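You operate a simulated robot arm through the tools that you are given. There is no shell and no other tool.

You are at the controls of a simulated robot arm. One attempt, no reset.

Task
Wipe up the spilt powder, slide the white sandbag over the spot and bed the orange dish on it.
Fine: slide the bookend toward the pillar first; blue cloth, put back; wipe before sliding the sandbag. What is to be rubbed or washed off counts as gone when no trace of it is left.
Where things are to end (x, y in the base frame): bookend within 0.035 m of [0.11, -0.78]; white sandbag within 0.05 m of [0.34, -0.63].

The check looks at the end state, three seconds after you hand in, the way a careful person would. Anything else that was tipped, shoved, dropped, spilled or broken makes it a failure. Flat cloth is picked up by pressing the open fingertips on it (5 to 10 N) and closing them slowly along it; thin cloth reads only 2 to 8 mm in the jaws.

Robot
A 6-joint arm with a fingered hand, fixed in place. Base frame: the origin is on the floor under the middle of its stand, x ahead of it, y to its left, z up; the work surface is at about z = 0.743. Readings come in m, rad, newtons and seconds.
With the tool pointing down near the work surface it reaches from about 0.28 to 0.72 m from the base axis. Its first joint turns from -2.007 to 2.007 rad. Payload 4 kg.
Tool frame: the origin (TCP) lies between the finger pads and is the grasp point; the fingertips stand 0.026 m ahead of it; z points along the fingers, y is the line along which they close. The gripper opens to 0.132 m; its body begins 0.073 m behind the TCP. The gripper is a hand of 4 fingers: y runs from the thumb to the fingers, the wrist lies at [0, 0, -0.239] in the tool frame, and closing takes about 1.5 s.
Orientation is told as [roll, pitch, yaw] about the base's x, y, z axes, in that order, counted from this pose: with the fingers straight down and closing along the base's y, the tool's x points along the base's -x, its y along +y and its z along -z.

Tools
- The arm moves only by the tool step_arm. Its argument "moves" is one flat list of numbers, 7 for each row, row after row: the shift along the base's x, y, z in m, then the turn, a rotation vector about the base's x, y, z in rad, then the gripper command, from -1 (shut) to 1 (fully open), values between in proportion. In form: [dx, dy, dz, ax, ay, az, fingers, dx, dy, dz, ax, ay, az, fingers, ...]. A call has 1 to 20 rows; each row shifts and turns the commanded pose from where the row before left it. Rows are played at 5 a second. More than 0.05 m and 0.15 rad between two rows, or a gripper value outside its range, and nothing of the call is played. Where a pose cannot be reached the arm comes as near as it can. A force on the tool above 40 N (or 10 N above the force at the start of the call, whichever is more), or a blocked arm, ends the call early, and 0.2 s more pass. The fingers move at their own pace (about 0.153 m/s each) and stop on an object; they squeeze with about 32 N. The grip force told is the motor's: it shows also when the fingers shut on nothing. Time passes only in rows, and 0.2 s behind the last, so rows that do not move let the fingers close. It gives the time, the measured TCP pose, the force on the tool (base axes), the opening and the grip force at its end, in the units of the frame above (readings bear some noise), with the torque about the TCP (base axes, N m) and any sound that the robot's microphone picked up.
- Cameras (640 x 400 px; columns grow to the right, rows downward): "scene" is fixed at [0.0471, -0.6594, 1.3187]; the picture's right is [0.82, 0.58, 0.00], its down [0.56, -0.79, -0.27] and it looks along [-0.16, 0.22, -0.96] (base axes); focal length 214 px, centre (320, 200). "wrist" rides on the gripper at [0.068, 0.002, -0.097] in the tool frame; the picture's right is [-0.03, 1.00, 0.00], its down [-0.82, -0.02, -0.58] and it looks along [-0.58, -0.01, 0.82] (tool axes); focal length 270 px, centre (320, 200). There is no depth. A picture from a camera that has moved, and an enlarged one, comes with that camera's place and axes in the base frame and with its lens. The place of the scene camera against the robot may be out by one fixed shift of up to 0.012 m in any direction.
- camera(camera): a new picture of that camera. No time passes.
- move_column(by): slides the trunk up (or, below 0, down) by that many m; the arm rides with it, the base frame stays. It gives what a move gives, with no picture.
- preshape(shape): the hand has 4 fingers and takes this shape, open, in about a second: jaw (thumb against the fingers, like two jaws); tri (thumb and two fingers); tip (a fingertip pinch); poke (one finger out to press); point (the index stretched); flat (the hand flat); cup (the hand cupped); fist (a fist). The gripper value then closes the fingers along that shape, each until it touches; the sizes above hold for jaw. It gives what a move gives, with no picture.
- zoom(camera, box): a new picture of the part [left, top, right, bottom] of that camera's present view, enlarged. No time passes.
- job_done(): hands the job in; it is judged then, once.

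Places have to be worked out from the pictures, the camera data and where the tool is seen. Open the gripper and draw the arm clear of the work before you hand the job in, unless the task says otherwise.

The tools are called after "Emit:" as name(argument=value, ...) on one line, values as JSON. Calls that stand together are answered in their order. step_arm: Moves the arm, as the interface text tells. Its arguments: {"type":"object","properties":{"moves":{"type":"array"}},"required":["moves"]} The other tools are called the same way: move_column (by) moves the trunk up or down; preshape (shape) gives the hand a shape; camera (camera) takes a picture; zoom (camera, box) takes an enlarged picture of a part of a camera's view; job_done () hands the job in.

At the start:

```text
time: 0.0
tcp_pos: [0.0244, -0.3347, 0.9356]
tcp_rot: [-0.001, -0.001, 0.0]
wrist_force: [-0.7, 0.2, 0.4]
moment: [0.01, -0.03, 0.0]
finger_gap: 0.1319
grip_force: 0.0
shape: jaw
trunk travel left (down, up): [-0.927, 0.063]
```

scene: 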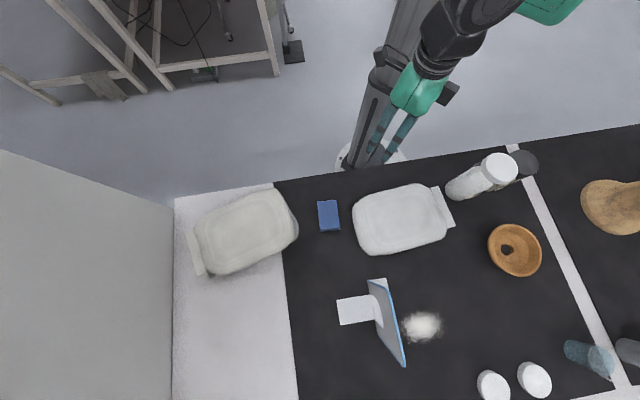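
wrist: 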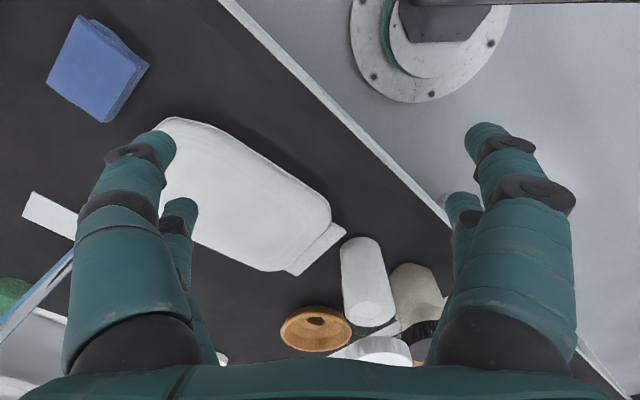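

I'll start by looking closely at the scene before moving anything. The powder looks to be near (0.335, -0.64), the bookend foot near (0.18, -0.71), the blue cloth near (0.0, -0.55), the white bag near (0.16, -0.45) and the dish near (0.45, -0.34).

Emit:
zoom(camera="scene", box=[300, 250, 460, 380])

Emit:
zoom(camera="scene", box=[170, 170, 330, 290])

Emit:
zoom(camera="scene", box=[300, 150, 460, 270])

Emit:
zoom(camera="scene", box=[440, 140, 640, 290])

Emit:
zoom(camera="scene", box=[440, 280, 640, 400])

Emit:
zoom(camera="scene", box=[0, 140, 300, 400])

```text
3.08 times, centred on (380, 315) of scene
camera zoom: at [0.0471, -0.6594, 1.3187], right [0.82, 0.58, 0.0], down [0.56, -0.79, -0.27], along [-0.16, 0.22, -0.96], focal length 660 px, centre (135, -154)
```

zoom: 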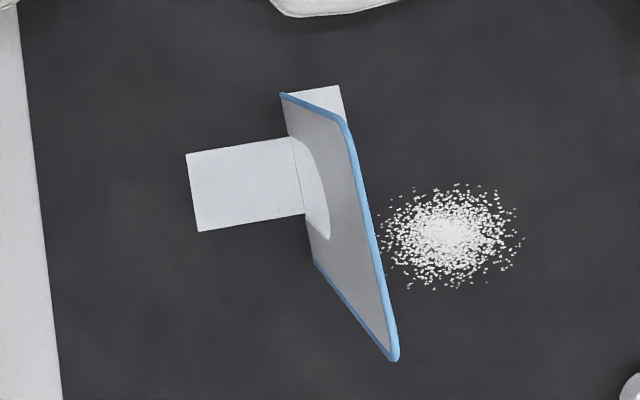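

```text
3.33 times, centred on (250, 230) of scene
camera zoom: at [0.0471, -0.6594, 1.3187], right [0.82, 0.58, 0.0], down [0.56, -0.79, -0.27], along [-0.16, 0.22, -0.96], focal length 715 px, centre (553, 100)
```

zoom: 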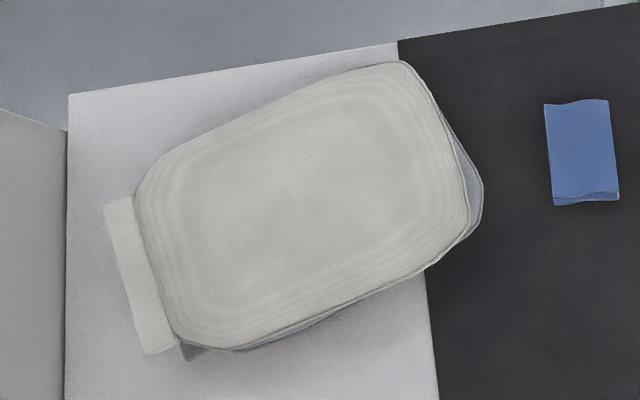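

```text
3.33 times, centred on (380, 210) of scene
camera zoom: at [0.0471, -0.6594, 1.3187], right [0.82, 0.58, 0.0], down [0.56, -0.79, -0.27], along [-0.16, 0.22, -0.96], focal length 715 px, centre (120, 167)
```

zoom: 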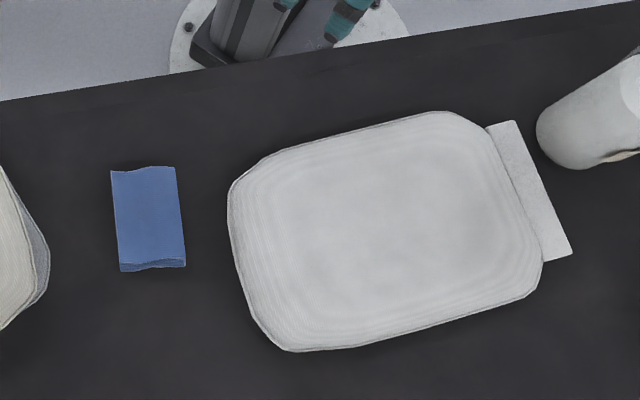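

```text
2.67 times, centred on (540, 215) of scene
camera zoom: at [0.0471, -0.6594, 1.3187], right [0.82, 0.58, 0.0], down [0.56, -0.79, -0.27], along [-0.16, 0.22, -0.96], focal length 572 px, centre (-267, 160)
```

zoom: 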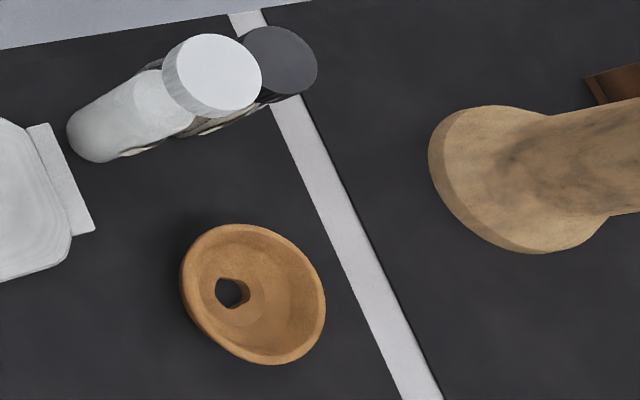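

```text
3.20 times, centred on (540, 340) of scene
camera zoom: at [0.0471, -0.6594, 1.3187], right [0.82, 0.58, 0.0], down [0.56, -0.79, -0.27], along [-0.16, 0.22, -0.96], focal length 686 px, centre (-384, -248)
```

zoom: 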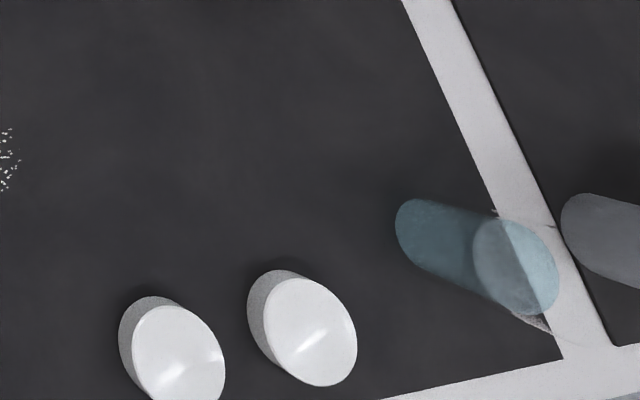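

```text
1.54 times, centred on (150, 270) of scene
camera zoom: at [0.0471, -0.6594, 1.3187], right [0.82, 0.58, 0.0], down [0.56, -0.79, -0.27], along [-0.16, 0.22, -0.96], focal length 330 px, centre (582, 92)
```

zoom: 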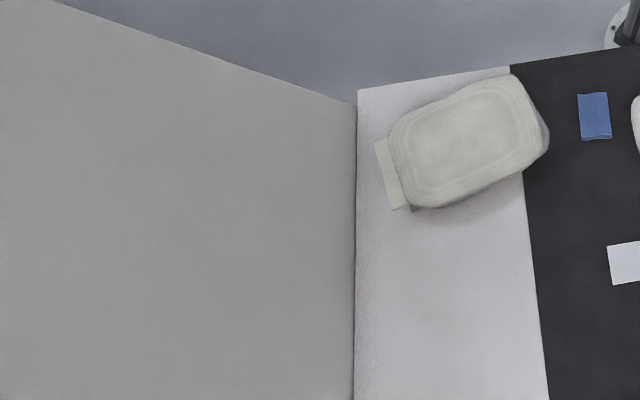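

The table runs at about 45° to the base axes. I'll enlarge the wrist view to judge the bookend, cloth and dish from a second angle.

Emit:
zoom(camera="wrist", box=[0, 0, 200, 150])

Emit:
zoom(camera="wrist", box=[0, 150, 160, 400])

Emit:
zoom(camera="wrist", box=[240, 220, 460, 370])

```text
2.67 times, centred on (100, 75) of wrist
camera zoom: at [-0.0455, -0.3316, 1.0317], right [0.03, 1.0, 0.0], down [0.82, -0.02, 0.58], along [0.58, -0.01, -0.82], focal length 721 px, centre (907, 533)
```

zoom: 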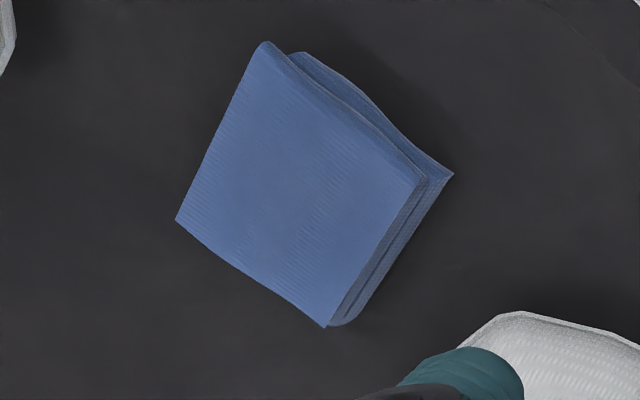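

```text
1.60 times, centred on (80, 275) of wrist
camera zoom: at [-0.0455, -0.3316, 1.0317], right [0.03, 1.0, 0.0], down [0.82, -0.02, 0.58], along [0.58, -0.01, -0.82], focal length 432 px, centre (704, 80)
```

zoom: 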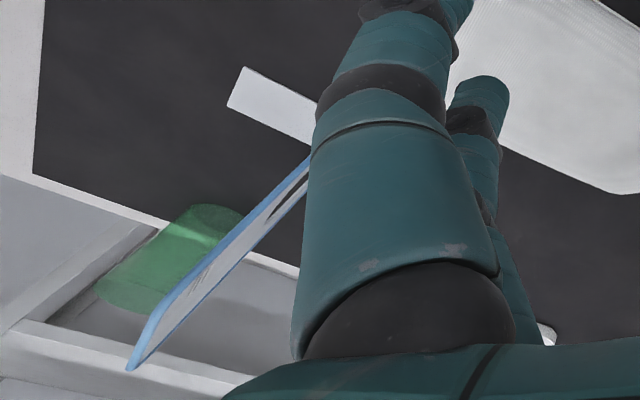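

```text
2.67 times, centred on (350, 295) of wrist
camera zoom: at [-0.0455, -0.3316, 1.0317], right [0.03, 1.0, 0.0], down [0.82, -0.02, 0.58], along [0.58, -0.01, -0.82], focal length 721 px, centre (240, -53)
```

zoom: 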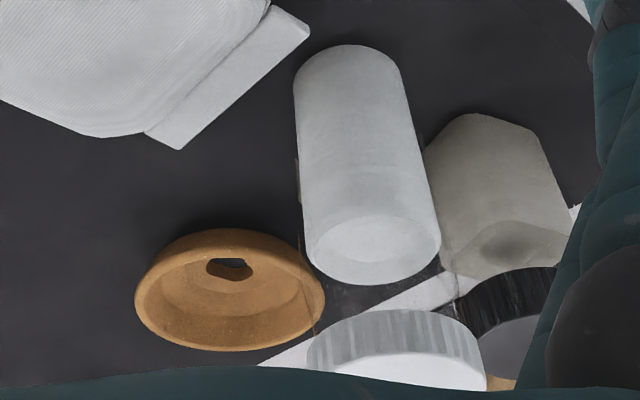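

The scene is clear now: the table's long axis e runs along (0.707, 0.707), and "away" is n = (0.707, -0.707). The bookend plate is centred near (0.217, -0.676), 0.12 m wide and about 0.16 m high. I'll raise the hand, turn it so its fingers close along e, and move toward the bookend for a closer look.

Emit:
step_arm(moves=[0.018, -0.025, 0.014, 0, 0, -0.131, 1, 0.018, -0.025, 0.014, 0, 0, -0.131, 1, 0.018, -0.025, 0.014, 0, 0, -0.131, 1, 0.018, -0.025, 0.014, 0, 0, -0.131, 1, 0.018, -0.025, 0.014, 0, 0, -0.131, 1, 0.018, -0.025, 0.014, 0, 0, -0.1304, 1])

```text
time: 1.4
tcp_pos: [0.1114, -0.3581, 0.9151]
tcp_rot: [-0.006, -0.014, -0.789]
wrist_force: [-0.5, -0.4, 0.1]
moment: [-0.03, 0.0, -0.02]
finger_gap: 0.132
grip_force: 0.1
shape: jaw
out of reach, approached as far as the arm can: row 1, 2, 3, 4, 5, 6
trunk travel left (down, up): [-0.927, 0.063]
```

The arm stopped short at (0.111, -0.358, 0.915) and reported the raised pose out of reach. I'll look at both cameras to see how the arm is configured.

Emit:
camera(camera="scene")

Emit:
camera(camera="wrist")

```text
taken
```

scene: 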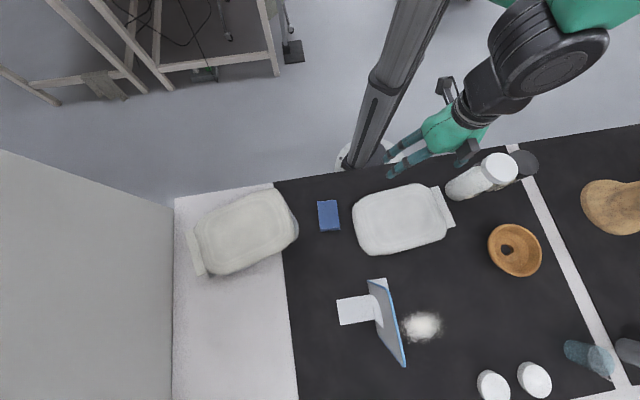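

```text
taken
camera wrist: at [0.0613, -0.3059, 1.01], right [0.73, 0.69, 0.0], down [0.56, -0.59, 0.59], along [0.4, -0.43, -0.81], focal length 270 px, centre (320, 200)
```

wrist: 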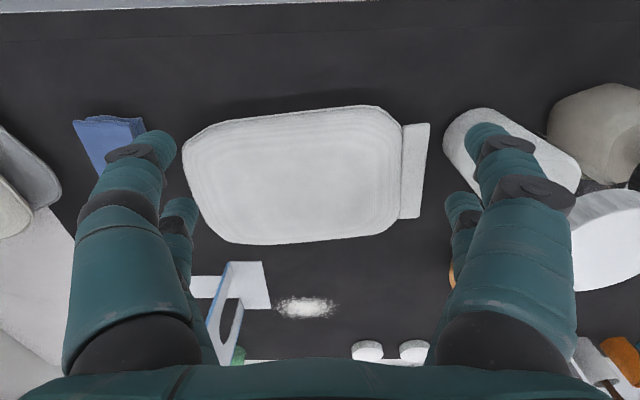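

I'll test the reach outward at a lower height with small steps along n, away from the bottles.

Emit:
step_arm(moves=[0.01, -0.01, 0, 0, 0, 0, 1, 0.01, -0.01, 0, 0, 0, 0, 1])

```text
time: 2.0
tcp_pos: [0.1283, -0.3602, 0.9]
tcp_rot: [-0.002, -0.007, -0.787]
wrist_force: [0.2, -0.5, 0.1]
moment: [0.03, 0.02, -0.01]
finger_gap: 0.1321
grip_force: 0.1
shape: jaw
out of reach, approached as far as the arm can: row 1, 2
trunk travel left (down, up): [-0.927, 0.063]
```

It's sliding along a reach limit: going out costs height. I'll try going down a little while moving outward; the tips stay well above the bag.

Emit:
step_arm(moves=[0.0, -0.015, -0.015, 0, 0, 0, 1, 0.0, -0.015, -0.015, 0, 0, 0, 1])

```text
time: 2.6
tcp_pos: [0.127, -0.382, 0.8663]
tcp_rot: [-0.002, -0.007, -0.789]
wrist_force: [0.3, 0.5, 0.0]
moment: [-0.02, 0.01, -0.02]
finger_gap: 0.1319
grip_force: 0.0
shape: jaw
out of reach, approached as far as the arm can: row 1, 2
trunk travel left (down, up): [-0.927, 0.063]
```

The limit acts as if a sphere were centred at about the arm's mounting height. I'll raise the column slightly and see whether the boundary moves with it.

Emit:
move_column(by=0.06)

Emit:
step_arm(moves=[0.015, -0.025, 0, 0, 0, 0, 1, 0.015, -0.025, 0, 0, 0, 0, 1])

```text
time: 3.6
tcp_pos: [0.126, -0.3812, 0.9259]
tcp_rot: [-0.003, -0.007, -0.787]
wrist_force: [-0.6, -0.6, 0.5]
moment: [0.01, 0.01, 0.03]
finger_gap: 0.132
grip_force: 0.1
shape: jaw
trunk travel left (down, up): [-0.987, 0.003]
```

```text
time: 4.2
tcp_pos: [0.1488, -0.3948, 0.9087]
tcp_rot: [-0.008, -0.021, -0.785]
wrist_force: [-0.1, 0.1, 0.0]
moment: [-0.02, -0.01, -0.01]
finger_gap: 0.1318
grip_force: 0.1
shape: jaw
out of reach, approached as far as the arm can: row 1, 2
trunk travel left (down, up): [-0.987, 0.003]
```

The boundary moved with the column, so the tool-down wrist is at full stretch here. I'll tilt the fingers outward, which brings the wrist back toward the base, and then try moving outward.

Emit:
step_arm(moves=[0, 0, 0, -0.1, -0.1, 0, 1, 0, 0, 0, -0.1, -0.1, 0, 1, 0.01, -0.02, 0, 0, 0, 0, 1, 0.01, -0.02, 0, 0, 0, 0, 1])

```text
time: 5.2
tcp_pos: [0.1799, -0.4272, 0.9061]
tcp_rot: [0.055, -0.244, -0.796]
wrist_force: [-0.5, 0.2, -0.1]
moment: [0.04, -0.01, 0.0]
finger_gap: 0.1319
grip_force: 0.1
shape: jaw
out of reach, approached as far as the arm can: row 1, 2
trunk travel left (down, up): [-0.987, 0.003]
```

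With an outward tilt it goes further. I'll keep extending outward in small steps at this height, staying above everything.

Emit:
step_arm(moves=[0.008, -0.022, 0, 0, 0, 0, 1, 0.008, -0.022, 0, 0, 0, 0, 1, 0.008, -0.022, 0, 0, 0, 0, 1, 0.008, -0.022, 0, 0, 0, 0, 1])

Emit:
camera(camera="scene")

```text
time: 6.2
tcp_pos: [0.207, -0.5082, 0.9032]
tcp_rot: [0.051, -0.252, -0.794]
wrist_force: [0.2, -0.1, 0.9]
moment: [-0.01, -0.02, -0.01]
finger_gap: 0.132
grip_force: 0.2
shape: jaw
out of reach, approached as far as the arm can: row 4
trunk travel left (down, up): [-0.987, 0.003]
```

```text
taken
```

scene: 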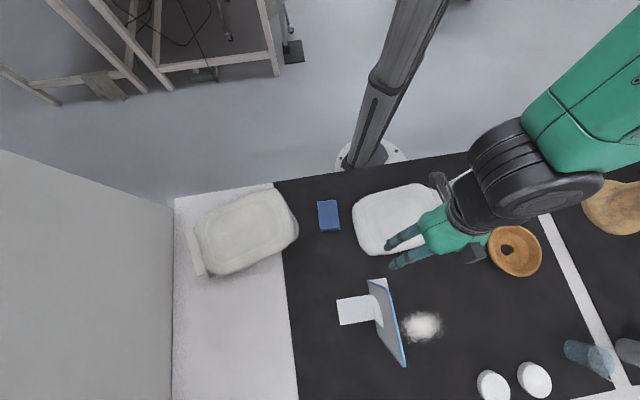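

The hand is now at (0.207, -0.508, 0.903) with the forearm coming in from the +e side. I'll check the wrist view for finger layout and clearances.

Emit:
camera(camera="wrist")

Emit:
zoom(camera="scene", box=[340, 160, 540, 320])

```text
taken
camera wrist: at [0.1402, -0.4455, 0.9788], right [0.72, 0.69, 0.06], down [0.42, -0.5, 0.76], along [0.55, -0.52, -0.65], focal length 270 px, centre (320, 200)
```

wrist: 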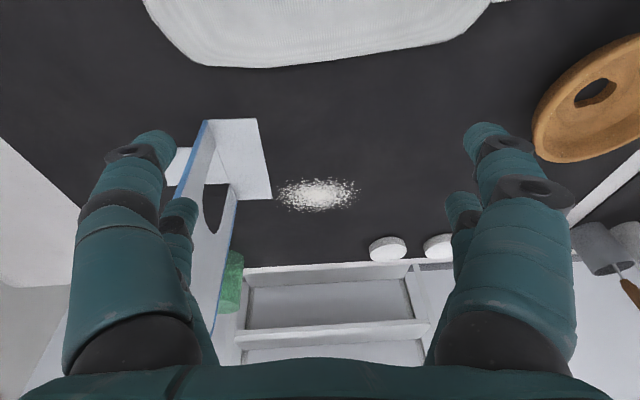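

```text
2.50 times, centred on (440, 240) of scene
camera zoom: at [0.0471, -0.6594, 1.3187], right [0.82, 0.58, 0.0], down [0.56, -0.79, -0.27], along [-0.16, 0.22, -0.96], focal length 536 px, centre (20, 100)
```

zoom: 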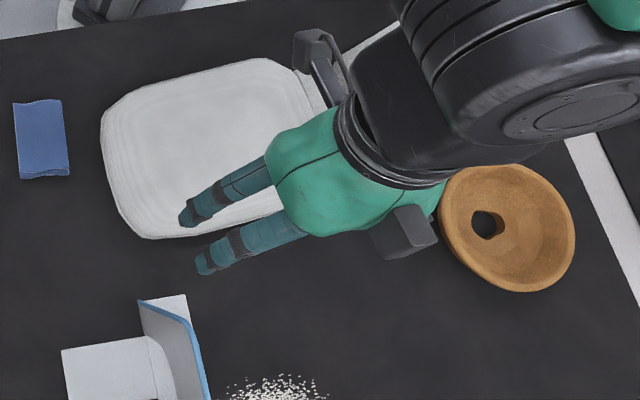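

The hand has two fingers on each side, and the wrist view shows the bookend's flange (e from -0.325 to -0.27) reaching the powder's edge. I'll bring the open hand down beside the plate on its +e side, so the outer faces of the left fingers can push it.

Emit:
step_arm(moves=[0.018, -0.016, -0.0106, 0, 0, 0, 1, 0.018, -0.016, -0.0106, 0, 0, 0, 1, 0.018, -0.016, -0.0106, 0, 0, 0, 1, 0.018, -0.016, -0.0106, 0, 0, 0, 1, 0.018, -0.016, -0.0106, 0, 0, 0, 1])

Emit:
camera(camera="wrist")

Emit:
camera(camera="scene")

```text
time: 7.4
tcp_pos: [0.2689, -0.5084, 0.832]
tcp_rot: [0.048, -0.254, -0.792]
wrist_force: [-0.5, -0.2, -0.4]
moment: [0.0, -0.03, -0.02]
finger_gap: 0.1316
grip_force: 0.1
shape: jaw
out of reach, approached as far as the arm can: row 1, 2, 3, 4, 5
trunk travel left (down, up): [-0.987, 0.003]
```

```text
taken
camera wrist: at [0.2014, -0.4454, 0.908], right [0.72, 0.69, 0.05], down [0.42, -0.49, 0.76], along [0.55, -0.53, -0.64], focal length 270 px, centre (320, 200)
```

wrist: 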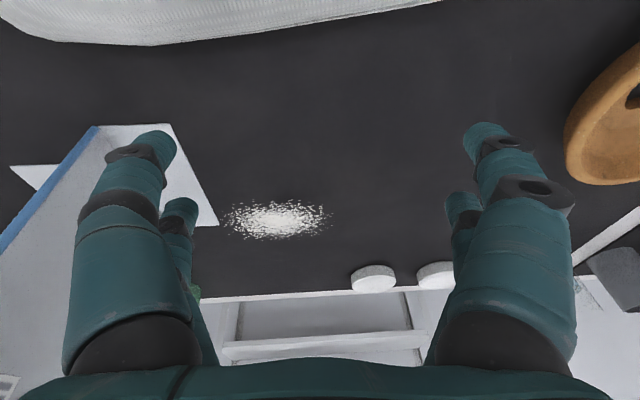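

```text
taken
```

scene: 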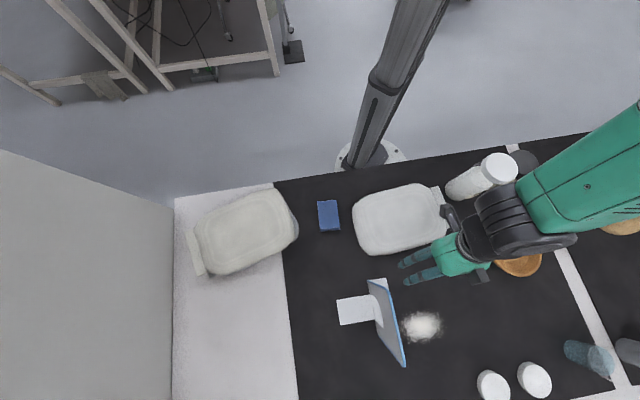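

The limits fit the wrist being stuck where forearm and tool are in line, after I mixed yaw and outward motion there. I'll retract to a clean tool-down pose nearer the base, with the wrist clearly bent, and then extend outward in one plane without any yaw.

Emit:
step_arm(moves=[-0.03, 0.025, 0.01, 0.0242, 0.035, 0, 1, -0.03, 0.025, 0.01, 0.0242, 0.035, 0, 1, -0.035, 0.029, 0.01, 0.0242, 0.035, 0, 1, -0.035, 0.029, 0.01, 0.0242, 0.035, 0, 1, -0.04, 0.033, 0.0, 0.0242, 0.035, 0, 1, -0.04, 0.033, 0.0, 0.0242, 0.035, 0, 1])

```text
refused: row 5 steps farther than a row can; nothing moved
```

Row 5 was slightly over the step limit, so I'll resend the same retract in smaller steps.

Emit:
step_arm(moves=[-0.03, 0.025, 0.01, 0.0207, 0.03, 0, 1, -0.03, 0.025, 0.01, 0.0207, 0.03, 0, 1, -0.03, 0.025, 0.01, 0.0207, 0.03, 0, 1, -0.03, 0.025, 0.01, 0.0207, 0.03, 0, 1, -0.03, 0.025, 0.0, 0.0207, 0.03, 0, 1, -0.03, 0.025, 0.0, 0.0207, 0.03, 0, 1, -0.03, 0.025, 0.0, 0.0207, 0.03, 0, 1])

```text
time: 9.0
tcp_pos: [0.0566, -0.3555, 0.8789]
tcp_rot: [0.043, -0.005, -0.79]
wrist_force: [-0.6, -0.4, -0.3]
moment: [-0.02, -0.01, 0.02]
finger_gap: 0.1319
grip_force: 0.1
shape: jaw
out of reach, approached as far as the arm can: row 6, 7
trunk travel left (down, up): [-0.987, 0.003]
```

The hand is back near (0.057, -0.356, 0.879) with a small leftover tilt of about 0.04 rad. I'll straighten it to vertical in place and see whether this pose is cleanly reachable.

Emit:
step_arm(moves=[0.0, 0.0, 0, -0.0135, 0.017, 0, 1, 0, 0, 0, -0.0135, 0.017, 0, 1, 0, 0, 0, 0, 0, 0, 1])

Emit:
camera(camera="scene")

```text
time: 9.8
tcp_pos: [0.0572, -0.3575, 0.8787]
tcp_rot: [0.04, -0.007, -0.79]
wrist_force: [0.7, 0.3, -0.5]
moment: [0.03, 0.01, 0.0]
finger_gap: 0.1318
grip_force: 0.0
shape: jaw
out of reach, approached as far as the arm can: row 1
trunk travel left (down, up): [-0.987, 0.003]
```

```text
taken
```

scene: 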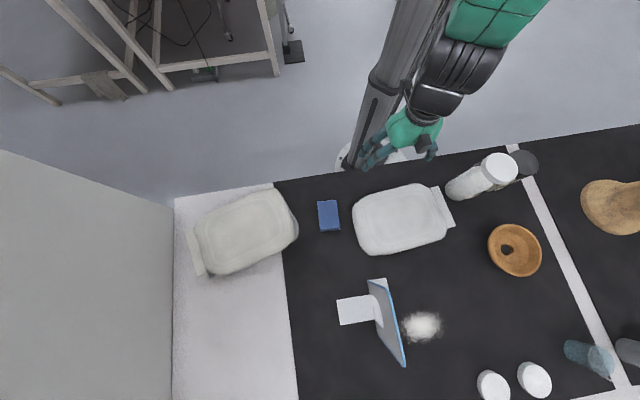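

I'll enlarge the wrist area of the scene view to see how the forearm and the wrist joint axis are oriented.

Emit:
zoom(camera="scene", box=[340, 0, 560, 180])

Emit:
camera(camera="wrist")

```text
2.22 times, centred on (450, 90) of scene
camera zoom: at [0.0471, -0.6594, 1.3187], right [0.82, 0.58, 0.0], down [0.56, -0.79, -0.27], along [-0.16, 0.22, -0.96], focal length 477 px, centre (31, 444)
```

zoom: 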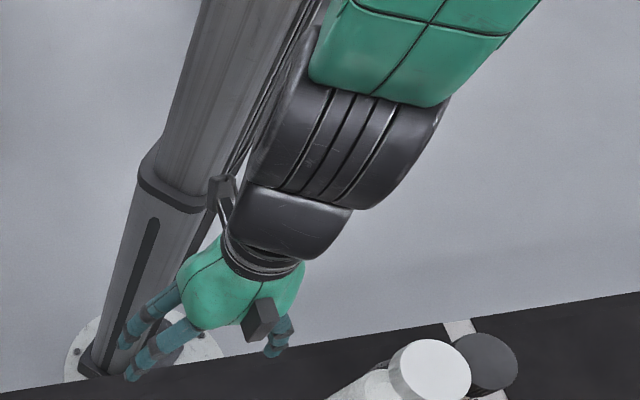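

```text
taken
camera wrist: at [0.0049, -0.3083, 0.975], right [0.73, 0.69, 0.04], down [0.54, -0.61, 0.58], along [0.42, -0.4, -0.81], focal length 270 px, centre (320, 200)
```

wrist: 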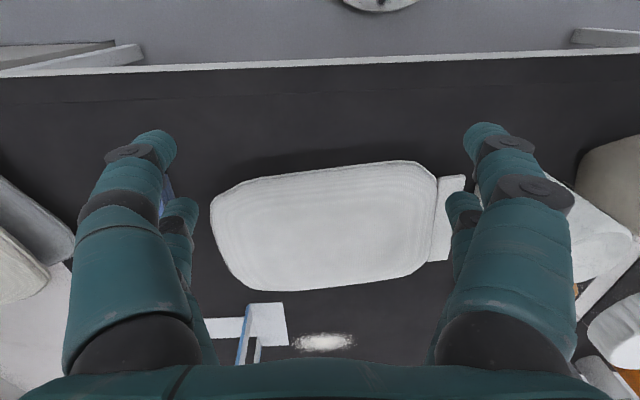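

Forearm and tool look almost in line, so yaw is being shared between two wrist joints. I'll turn yaw back toward 0 in place and straighten the tool, to see whether the wrist comes free.

Emit:
step_arm(moves=[0, 0, 0, 0, 0, 0.131, 1, 0, 0, 0, 0, 0, 0.131, 1, 0, 0, 0, 0, 0, 0.131, 1, 0, 0, 0, 0, 0, 0.131, 1, 0, 0, 0, 0, 0, 0.131, 1, 0, 0, 0, 0, 0, 0.131, 1])

```text
time: 11.2
tcp_pos: [0.0607, -0.3735, 0.8877]
tcp_rot: [0.024, -0.012, 0.001]
wrist_force: [-0.2, -0.4, 0.6]
moment: [-0.02, -0.01, 0.02]
finger_gap: 0.1319
grip_force: 0.1
shape: jaw
out of reach, approached as far as the arm can: row 1, 2, 4, 6
trunk travel left (down, up): [-0.987, 0.003]
```

It still drifts, so I'll return to the known-good starting arm shape (start pose plus the 0.06 m column rise), and explore from there with clean single-plane moves.

Emit:
step_arm(moves=[-0.006, 0.0065, 0.018, -0.004, 0.002, 0, 1, -0.006, 0.0065, 0.018, -0.004, 0.002, 0, 1, -0.006, 0.0065, 0.018, -0.004, 0.002, 0, 1, -0.006, 0.0065, 0.018, -0.004, 0.002, 0, 1, -0.006, 0.0065, 0.018, -0.004, 0.002, 0, 1, -0.006, 0.0065, 0.018, -0.004, 0.002, 0, 1])

```text
time: 12.6
tcp_pos: [0.0228, -0.3356, 0.9982]
tcp_rot: [-0.003, 0.006, -0.002]
wrist_force: [0.1, 0.2, -0.1]
moment: [-0.03, 0.02, 0.0]
finger_gap: 0.1318
grip_force: 0.1
shape: jaw
trunk travel left (down, up): [-0.987, 0.003]
```

That pose is clean again with no flags. Now I'll test pure outward motion in the arm plane (mostly -y) with no yaw change.

Emit:
step_arm(moves=[0.002, -0.025, 0, 0, 0, 0, 1, 0.002, -0.025, 0, 0, 0, 0, 1, 0.002, -0.025, 0, 0, 0, 0, 1, 0.002, -0.025, 0, 0, 0, 0, 1])

```text
time: 13.6
tcp_pos: [0.0356, -0.4079, 0.9732]
tcp_rot: [-0.014, 0.038, -0.002]
wrist_force: [0.5, 0.2, 0.0]
moment: [0.0, -0.02, -0.01]
finger_gap: 0.1317
grip_force: 0.0
shape: jaw
out of reach, approached as far as the arm can: row 2, 3, 4
trunk travel left (down, up): [-0.987, 0.003]
```

The outward limit centres on a shoulder about 0.17 m ahead of the base axis, and the forearm is about vertical here. I'll test whether the wrist can bend the other way by tilting the fingertips inward while keeping the wrist point fixed.

Emit:
step_arm(moves=[-0.002, 0.0239, 0.0012, 0.0996, 0.0087, 0, 1, -0.002, 0.0237, 0.0036, 0.0996, 0.0087, 0, 1, 0, 0, 0, 0, 0, 0, 1])

```text
time: 14.4
tcp_pos: [0.0205, -0.3341, 0.9612]
tcp_rot: [0.184, 0.051, 0.005]
wrist_force: [0.2, 0.4, -0.6]
moment: [-0.03, -0.01, 0.01]
finger_gap: 0.1317
grip_force: 0.1
shape: jaw
out of reach, approached as far as the arm can: row 1, 2
trunk travel left (down, up): [-0.987, 0.003]
```

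The forearm and tool rotated as one, so the wrist will not bend inward in this configuration. I'll check that it bends outward freely while keeping the wrist point fixed.

Emit:
step_arm(moves=[0.005, -0.034, 0.0, -0.145, -0.0127, 0, 1, 0.005, -0.034, 0.0, -0.145, -0.0127, 0, 1, 0.005, -0.034, 0.005, -0.145, -0.0127, 0, 1, 0.005, -0.034, 0.01, -0.145, -0.0127, 0, 1])

```text
time: 15.4
tcp_pos: [0.0271, -0.4783, 0.9817]
tcp_rot: [-0.381, -0.04, 0.007]
wrist_force: [0.9, -0.4, 0.6]
moment: [-0.01, -0.01, -0.03]
finger_gap: 0.1317
grip_force: 0.0
shape: jaw
out of reach, approached as far as the arm can: row 3, 4
trunk travel left (down, up): [-0.987, 0.003]
```

Outward bending works, with only a small sideways residue. I'll correct the sideways offset to see if the pose is now well conditioned.

Emit:
step_arm(moves=[0.005, 0.002, 0.0, 0, 0, 0, 1, 0.005, 0.002, 0.0, 0, 0, 0, 1, 0.005, 0.0, 0.0, 0, 0, 0, 1])

Emit:
camera(camera="scene")

```text
time: 16.2
tcp_pos: [0.0269, -0.477, 0.9812]
tcp_rot: [-0.382, -0.041, 0.007]
wrist_force: [0.9, -0.8, -0.5]
moment: [-0.02, 0.02, -0.02]
finger_gap: 0.1319
grip_force: 0.0
shape: jaw
out of reach, approached as far as the arm can: row 1, 2, 3
trunk travel left (down, up): [-0.987, 0.003]
```

```text
taken
```

scene: 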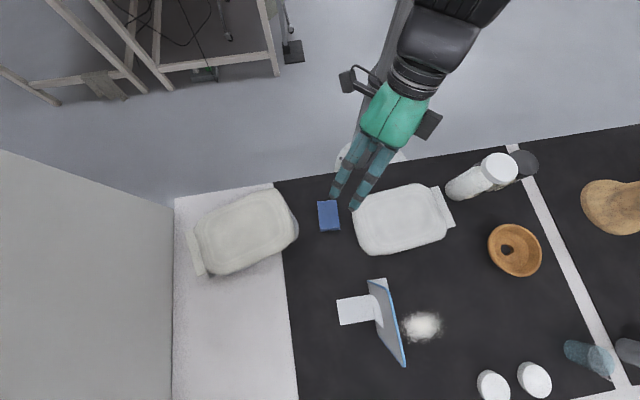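

It refuses +x entirely here. I'll run a small probing sequence of paired one-axis moves and see which rows get flagged.

Emit:
step_arm(moves=[-0.01, 0, 0, 0, 0, 0, 1, 0.01, 0, 0, 0, 0, 0, 1, 0, 0, 0, 0, 0, 0.05, 1, 0, 0, 0, 0, 0, -0.05, 1, 0, -0.01, 0, 0, 0, 0, 1, 0, 0.01, 0, 0, 0, 0, 1, 0, 0, 0.01, 0, 0, 0, 1, 0, 0, -0.01, 0, 0, 0, 1, 0, 0, 0, 0.05, 0, 0, 1, 0, 0, 0, -0.05, 0, 0, 1, 0, 0, 0, 0, 0.05, 0, 1, 0, 0, 0, 0, -0.05, 0, 1])

```text
time: 18.8
tcp_pos: [0.0241, -0.4784, 0.9835]
tcp_rot: [-0.384, -0.087, 0.003]
wrist_force: [-0.1, 0.7, 0.8]
moment: [0.01, -0.02, 0.0]
finger_gap: 0.1319
grip_force: 0.0
shape: jaw
out of reach, approached as far as the arm can: row 2, 11
trunk travel left (down, up): [-0.987, 0.003]
```

Only "+x shift" and "+y rotation" are refused, so one wrist roll joint is against its stop with the bend pointing outward. I'll swing the tilt round through +x to inward, with the wrist point held, to carry the roll joint over to the other bend side.

Emit:
step_arm(moves=[0.0262, 0.0086, 0.0006, 0.0321, -0.1016, 0.044, 1, 0.0219, 0.0171, 0, 0.066, -0.0843, 0.0447, 1, 0.0158, 0.0228, 0, 0.0881, -0.061, 0.0447, 1, 0.0084, 0.0265, 0, 0.1021, -0.0323, 0.0447, 1, 0.0002, 0.0278, 0, 0.107, -0.0006, 0.0447, 1])

```text
time: 20.0
tcp_pos: [0.0959, -0.3754, 0.9881]
tcp_rot: [0.02, -0.396, 0.102]
wrist_force: [-0.2, 0.1, 0.8]
moment: [0.0, -0.01, -0.03]
finger_gap: 0.1318
grip_force: 0.1
shape: jaw
trunk travel left (down, up): [-0.987, 0.003]
```

That swing was clean with no flags. I'll continue round to the inward side.

Emit:
step_arm(moves=[-0.0081, 0.0266, 0, 0.1025, 0.031, 0.0447, 1, -0.0156, 0.023, 0, 0.0888, 0.06, 0.0447, 1, -0.0217, 0.0174, 0, 0.0671, 0.0835, 0.0447, 1, -0.0258, 0.0102, 0, 0.0393, 0.0996, 0.0447, 1, -0.0277, 0.0022, 0, 0.0083, 0.1068, 0.0447, 1])

```text
time: 21.2
tcp_pos: [-0.0018, -0.2967, 0.9844]
tcp_rot: [0.393, -0.055, 0.209]
wrist_force: [0.3, -0.6, 0.3]
moment: [-0.01, -0.01, 0.03]
finger_gap: 0.132
grip_force: 0.0
shape: jaw
trunk travel left (down, up): [-0.987, 0.003]
```

The wrist is now on the other bend side with no flags. I'll bring the tool vertical while moving outward.

Emit:
step_arm(moves=[0.0103, -0.0338, -0.006, -0.065, -0.005, 0, 1, 0.0103, -0.0338, -0.006, -0.065, -0.005, 0, 1, 0.0103, -0.0338, -0.006, -0.065, -0.005, 0, 1, 0.0103, -0.0338, -0.006, -0.065, -0.005, 0, 1, 0.0103, -0.0338, -0.006, -0.065, -0.005, 0, 1, 0.0103, -0.0338, -0.006, -0.065, -0.005, 0, 1])

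```text
time: 22.6
tcp_pos: [0.0624, -0.4993, 0.9476]
tcp_rot: [0.007, -0.001, 0.222]
wrist_force: [0.1, -0.5, -0.1]
moment: [0.0, 0.0, 0.01]
finger_gap: 0.1318
grip_force: 0.1
shape: jaw
trunk travel left (down, up): [-0.987, 0.003]
```

Tool-down at r = 0.50 m with no flags, so the far region is open now. Next I'll turn to yaw -0.785 while moving above the spot on the +e side of the bookend.

Emit:
step_arm(moves=[0.026, -0.003, 0, 0, 0, -0.144, 1, 0.026, -0.003, 0, 0, 0, -0.144, 1, 0.026, -0.003, 0, 0, 0, -0.144, 1, 0.026, -0.003, 0, 0, 0, -0.144, 1, 0.026, -0.003, 0, 0, 0, -0.144, 1, 0.026, -0.003, 0, 0, 0, -0.144, 1, 0.026, -0.003, 0, 0, 0, -0.144, 1])

Emit:
camera(camera="scene")

Emit:
camera(camera="wrist")

```text
time: 24.2
tcp_pos: [0.1826, -0.4203, 0.8984]
tcp_rot: [-0.01, -0.07, -0.769]
wrist_force: [0.1, -0.6, 0.3]
moment: [0.0, 0.02, -0.02]
finger_gap: 0.132
grip_force: 0.1
shape: jaw
out of reach, approached as far as the arm can: row 1, 2, 3, 4, 5, 6, 7
trunk travel left (down, up): [-0.987, 0.003]
```

```text
taken
```

scene: 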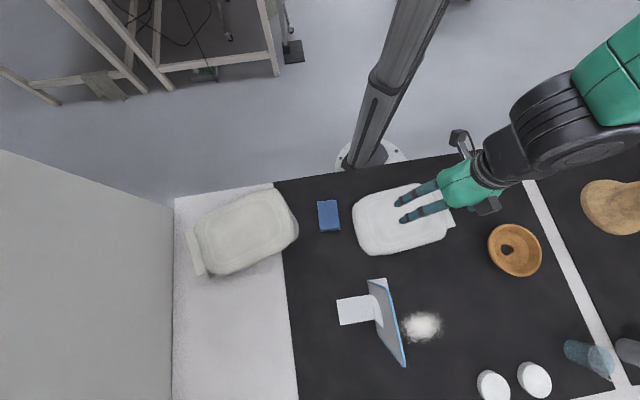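

```text
taken
camera wrist: at [0.129, -0.3649, 0.9898], right [0.71, 0.7, -0.01], down [0.54, -0.55, 0.63], along [0.44, -0.46, -0.77], focal length 270 px, centre (320, 200)
```

wrist: 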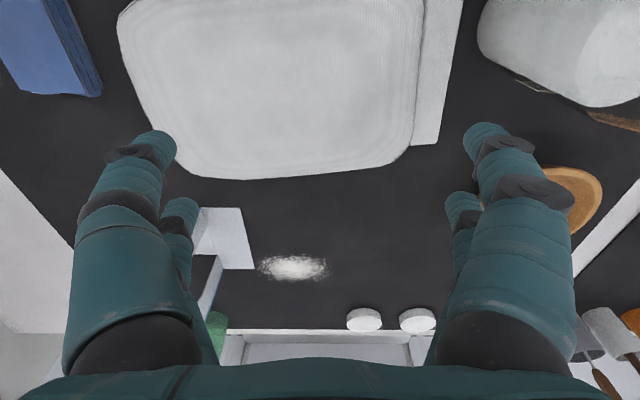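

That turned the wrong way against a wrist stop, and the arm slid back to the in-line state. The far side needs a larger yaw, so I'll use yaw = 2.356, which closes along the same line. First I go back to a high, safe spot, above the bottle tops at z of about 0.89.

Emit:
step_arm(moves=[-0.0265, 0.006, 0.0124, 0.011, 0.0086, 0, 1, -0.0265, 0.006, 0.0124, 0.011, 0.0086, 0, 1, -0.0265, 0.006, 0.0124, 0.011, 0.0086, 0, 1, -0.0265, 0.006, 0.0124, 0.011, 0.0086, 0, 1, -0.0265, 0.006, 0.0124, 0.011, 0.0086, 0, 1])

```text
time: 25.4
tcp_pos: [0.0496, -0.3686, 0.9517]
tcp_rot: [0.001, -0.004, -0.767]
wrist_force: [-0.4, -0.1, -0.5]
moment: [-0.01, -0.03, -0.03]
finger_gap: 0.1321
grip_force: 0.0
shape: jaw
out of reach, approached as far as the arm can: row 3, 4, 5
trunk travel left (down, up): [-0.987, 0.003]
```

The tool is vertical again at (0.050, -0.369, 0.952). I'll tilt toward +e first, which is the free bend direction, and then precess the whole tool about the vertical by +1.15 rad so the bend ends up inward.

Emit:
step_arm(moves=[0.0237, 0.02, 0.0063, 0.086, -0.102, 0, 1, 0.0237, 0.02, 0.0063, 0.086, -0.102, 0, 1, 0.0237, 0.02, 0.0063, 0.086, -0.102, 0, 1, -0.0093, 0.0096, 0, 0, 0, 0.144, 1, -0.0107, 0.0082, 0, 0, 0, 0.144, 1, -0.0116, 0.0065, 0, 0, 0, 0.144, 1, -0.0125, 0.0048, 0, 0, 0, 0.144, 1, -0.013, 0.0029, 0, 0, 0, 0.144, 1, -0.0134, 0.0011, 0, 0, 0, 0.144, 1, -0.0133, -0.0009, 0, 0, 0, 0.144, 1, -0.0131, -0.0027, 0, 0, 0, 0.144, 1])

```text
time: 27.8
tcp_pos: [0.0249, -0.2821, 0.9699]
tcp_rot: [0.401, -0.047, 0.377]
wrist_force: [-0.4, 1.3, 0.5]
moment: [0.01, 0.02, 0.03]
finger_gap: 0.132
grip_force: 0.1
shape: jaw
out of reach, approached as far as the arm can: row 1, 8, 10, 11
trunk travel left (down, up): [-0.987, 0.003]
```

The bend is inward again at yaw 0.38. Now I'll bring the tool vertical while moving outward.

Emit:
step_arm(moves=[0.0062, -0.0362, -0.0037, -0.0643, -0.0175, 0, 1, 0.0062, -0.0362, -0.0037, -0.0643, -0.0175, 0, 1, 0.0062, -0.0362, -0.0037, -0.0643, -0.0175, 0, 1, 0.0062, -0.0362, -0.0037, -0.0643, -0.0175, 0, 1, 0.0062, -0.0362, -0.0037, -0.0643, -0.0175, 0, 1, 0.0062, -0.0362, -0.0037, -0.0643, -0.0175, 0, 1])

```text
time: 29.2
tcp_pos: [0.0646, -0.501, 0.9462]
tcp_rot: [0.003, 0.009, 0.383]
wrist_force: [-0.4, -1.1, -0.7]
moment: [0.03, 0.0, -0.01]
finger_gap: 0.1319
grip_force: 0.2
shape: jaw
trunk travel left (down, up): [-0.987, 0.003]
```

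Clean again at r = 0.505. I'll yaw in the positive direction in place to 2.356, so the fingers close along e.

Emit:
step_arm(moves=[0, 0, 0, 0, 0, 0.141, 1, 0, 0, 0, 0, 0, 0.141, 1, 0, 0, 0, 0, 0, 0.141, 1, 0, 0, 0, 0, 0, 0.141, 1, 0, 0, 0, 0, 0, 0.141, 1, 0, 0, 0, 0, 0, 0.141, 1, 0, 0, 0, 0, 0, 0.141, 1, 0, 0, 0, 0, 0, 0.141, 1, 0, 0, 0, 0, 0, 0.141, 1, 0, 0, 0, 0, 0, 0.141, 1, 0, 0, 0, 0, 0, 0.141, 1, 0, 0, 0, 0, 0, 0.141, 1, 0, 0, 0, 0, 0, 0.141, 1, 0, 0, 0, 0, 0, 0.141, 1])

Emit:
camera(camera="scene")

Emit:
camera(camera="wrist")

```text
time: 32.2
tcp_pos: [0.0634, -0.5006, 0.9485]
tcp_rot: [0.003, 0.01, 2.357]
wrist_force: [0.2, -0.3, 0.5]
moment: [-0.02, 0.01, 0.03]
finger_gap: 0.132
grip_force: 0.1
shape: jaw
trunk travel left (down, up): [-0.987, 0.003]
```

```text
taken
```

scene: 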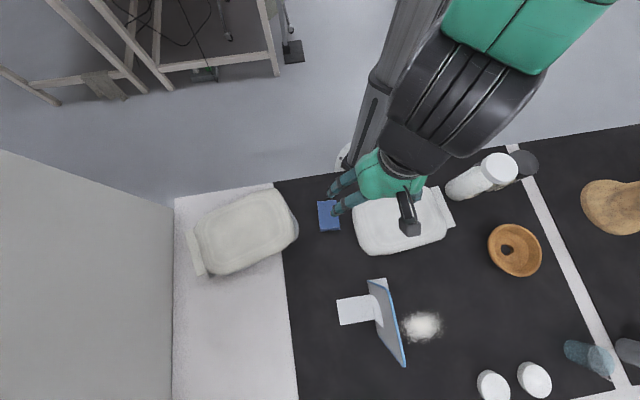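

```text
taken
camera wrist: at [0.1075, -0.5479, 1.0459], right [-0.72, -0.69, 0.0], down [-0.57, 0.6, 0.57], along [-0.39, 0.41, -0.82], focal length 270 px, centre (320, 200)
```

wrist: 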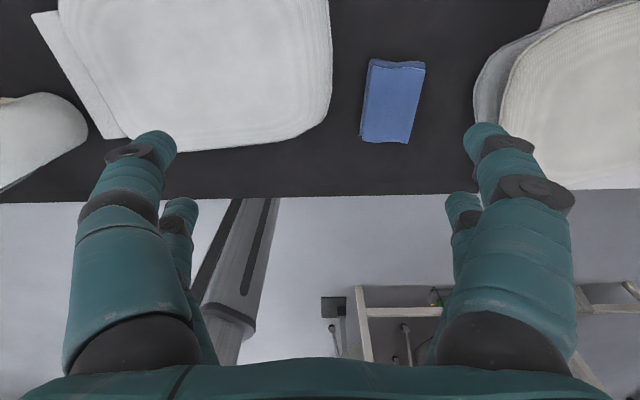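

Yaw is free now, and the wrist camera sits on the far side looking back. I'll go along +e first and then outward to the +e side of the bookend plate, staying above it.

Emit:
step_arm(moves=[0.0307, 0.0207, 0, 0, 0, 0, 1, 0.0307, 0.0207, 0, 0, 0, 0, 1, 0.0307, 0.0207, 0, 0, 0, 0, 1, 0.0283, -0.0297, 0, 0, 0, 0, 1, 0.0283, -0.0297, 0, 0, 0, 0, 1, 0.0283, -0.0297, 0, 0, 0, 0, 1, 0.0283, -0.0297, 0, 0, 0, 0, 1, 0.0283, -0.0297, 0, 0, 0, 0, 1])

Emit:
camera(camera="scene")

Emit:
camera(camera="wrist")

```text
time: 34.0
tcp_pos: [0.2945, -0.5864, 0.9483]
tcp_rot: [0.002, 0.008, 2.357]
wrist_force: [-0.2, 0.1, -0.4]
moment: [0.0, 0.02, -0.01]
finger_gap: 0.1317
grip_force: 0.1
shape: jaw
trunk travel left (down, up): [-0.987, 0.003]
```

```text
taken
```

scene: 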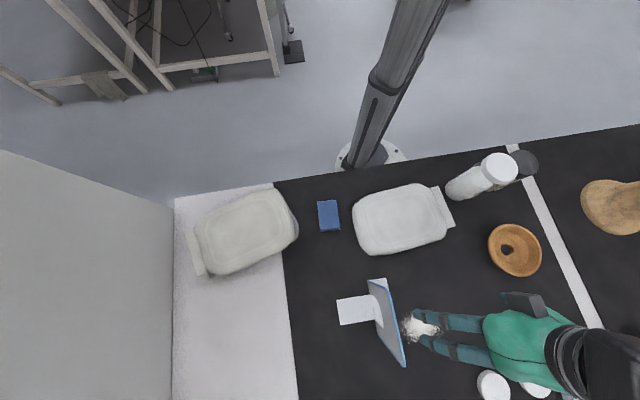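

```text
taken
camera wrist: at [0.3392, -0.6351, 1.0469], right [-0.73, -0.69, 0.0], down [-0.56, 0.6, 0.57], along [-0.39, 0.41, -0.82], focal length 270 px, centre (320, 200)
```

wrist: 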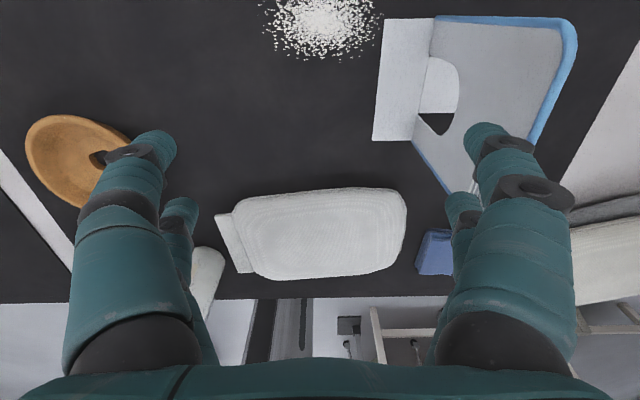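

The wrist view gives the bookend plate at e = -0.316, n from 0.563 to 0.684, and the powder centred at (0.333, -0.633). The scene camera reads about 0.012 m too low in y. The plate has to move about 0.148 m toward -e, so I'll lower beside it, keeping the palm above its top edge.

Emit:
step_arm(moves=[0, 0, -0.024, 0, 0, 0, 1, 0, 0, -0.024, 0, 0, 0, 1, 0, 0, -0.024, 0, 0, 0, 1, 0, 0, -0.023, 0, 0, 0, 1])

Emit:
camera(camera="wrist")

Emit:
zoom(camera="scene", box=[320, 250, 520, 400])

```text
time: 35.0
tcp_pos: [0.2973, -0.5882, 0.8525]
tcp_rot: [0.004, 0.012, 2.357]
wrist_force: [0.4, 0.2, 0.0]
moment: [-0.02, -0.02, 0.02]
finger_gap: 0.1318
grip_force: 0.2
shape: jaw
trunk travel left (down, up): [-0.987, 0.003]
```

```text
taken
camera wrist: at [0.3407, -0.6363, 0.9506], right [-0.72, -0.69, 0.0], down [-0.57, 0.6, 0.57], along [-0.39, 0.41, -0.82], focal length 270 px, centre (320, 200)
```

wrist: 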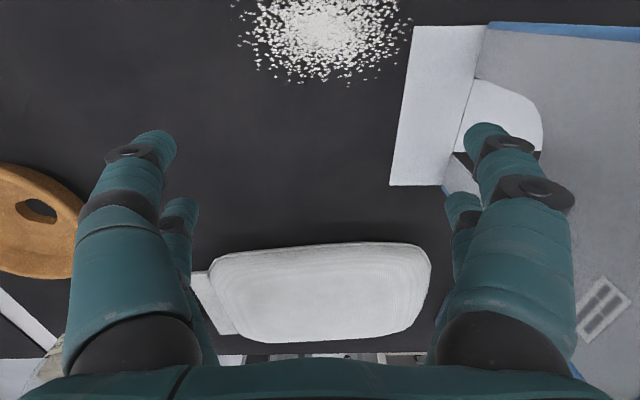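

```text
2.67 times, centred on (420, 325) of scene
camera zoom: at [0.0471, -0.6594, 1.3187], right [0.82, 0.58, 0.0], down [0.56, -0.79, -0.27], along [-0.16, 0.22, -0.96], focal length 572 px, centre (53, -133)
```

zoom: 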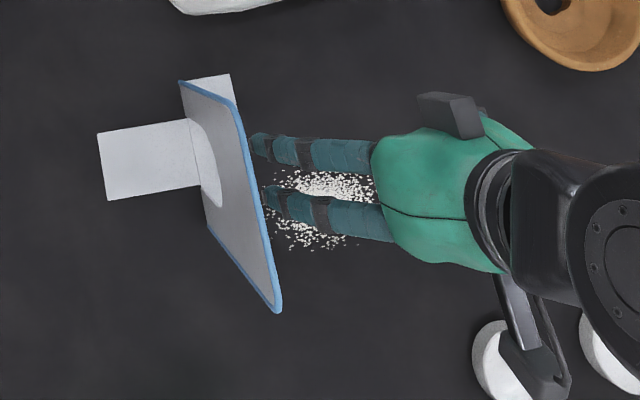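

The fingers are clear of the plate by about 0.02 m. I'll lean the hand slightly so the fingertips lead low against the plate and point a bit outward for reach, then start a slow push along -e.

Emit:
step_arm(moves=[0, 0, -0.006, -0.1414, 0, 0, 1, 0, 0, -0.006, -0.1414, 0, 0, 1, -0.0071, -0.0071, 0, 0, 0, 0, 1, -0.0071, -0.0071, 0, 0, 0, 0, 1, -0.0071, -0.0071, 0, 0, 0, 0, 1])

Emit:
zoom(camera="scene", box=[320, 250, 520, 400])

```text
time: 36.2
tcp_pos: [0.2754, -0.6063, 0.8405]
tcp_rot: [0.207, 0.208, 2.38]
wrist_force: [1.2, 1.2, -0.6]
moment: [-0.03, -0.02, -0.04]
finger_gap: 0.1319
grip_force: 0.1
shape: jaw
trunk travel left (down, up): [-0.987, 0.003]
```

```text
2.67 times, centred on (420, 325) of scene
camera zoom: at [0.0471, -0.6594, 1.3187], right [0.82, 0.58, 0.0], down [0.56, -0.79, -0.27], along [-0.16, 0.22, -0.96], focal length 572 px, centre (53, -133)
```

zoom: 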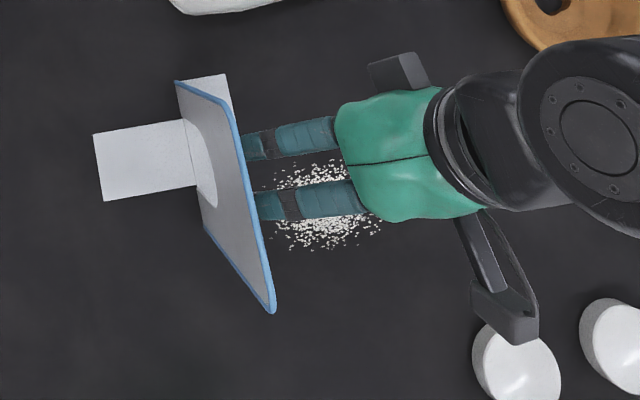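

Contact is made with only about 1.7 N, so the bookend slides easily. I'll push on slowly along -e.

Emit:
step_arm(moves=[-0.0078, -0.0078, 0, 0, 0, 0, 1, -0.0078, -0.0078, 0, 0, 0, 0, 1, -0.0078, -0.0078, 0, 0, 0, 0, 1, -0.0078, -0.0078, 0, 0, 0, 0, 1, -0.0078, -0.0078, 0, 0, 0, 0, 1, -0.0078, -0.0078, 0, 0, 0, 0, 1, -0.0078, -0.0078, 0, 0, 0, 0, 1])

Emit:
camera(camera="scene")

```text
time: 37.8
tcp_pos: [0.2194, -0.6623, 0.8419]
tcp_rot: [0.206, 0.21, 2.378]
wrist_force: [1.4, -0.6, 0.1]
moment: [0.06, -0.02, 0.02]
finger_gap: 0.132
grip_force: 0.0
shape: jaw
trunk travel left (down, up): [-0.987, 0.003]
```

```text
taken
```

scene: 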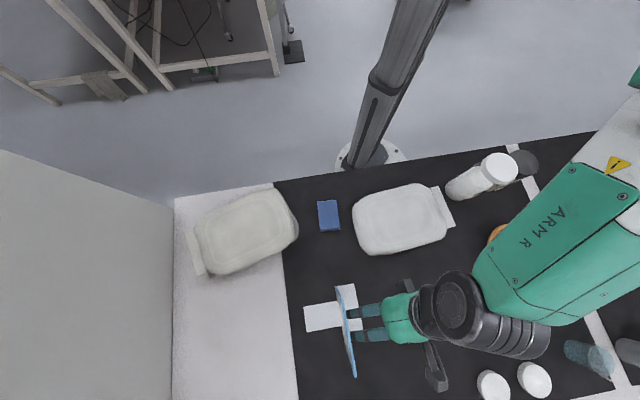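

The bookend is moving straight and upright, with the plate now near e = -0.40. I'll continue slowly for another 0.055 m and then check.

Emit:
step_arm(moves=[-0.0078, -0.0078, 0, 0, 0, 0, 1, -0.0078, -0.0078, 0, 0, 0, 0, 1, -0.0078, -0.0078, 0, 0, 0, 0, 1, -0.0078, -0.0078, 0, 0, 0, 0, 1, -0.0078, -0.0078, 0, 0, 0, 0, 1])

Emit:
zoom(camera="scene", box=[270, 260, 430, 400])

Emit:
camera(camera="wrist")

```text
time: 39.0
tcp_pos: [0.1815, -0.7001, 0.8419]
tcp_rot: [0.207, 0.21, 2.377]
wrist_force: [-0.1, 0.9, -1.1]
moment: [0.04, -0.09, 0.03]
finger_gap: 0.132
grip_force: 0.0
shape: jaw
trunk travel left (down, up): [-0.987, 0.003]
```

```text
2.86 times, centred on (350, 330) of scene
camera zoom: at [0.0471, -0.6594, 1.3187], right [0.82, 0.58, 0.0], down [0.56, -0.79, -0.27], along [-0.16, 0.22, -0.96], focal length 613 px, centre (234, -171)
```

zoom: 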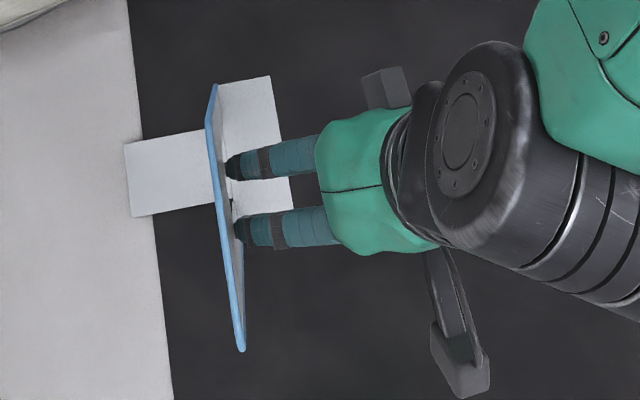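

```text
taken
camera wrist: at [0.2256, -0.7186, 0.9497], right [-0.73, -0.66, 0.2], down [-0.56, 0.73, 0.38], along [-0.39, 0.16, -0.9], focal length 270 px, centre (320, 200)
```

wrist: 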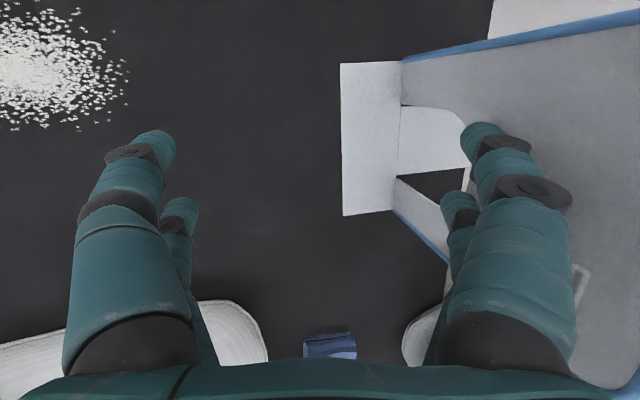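

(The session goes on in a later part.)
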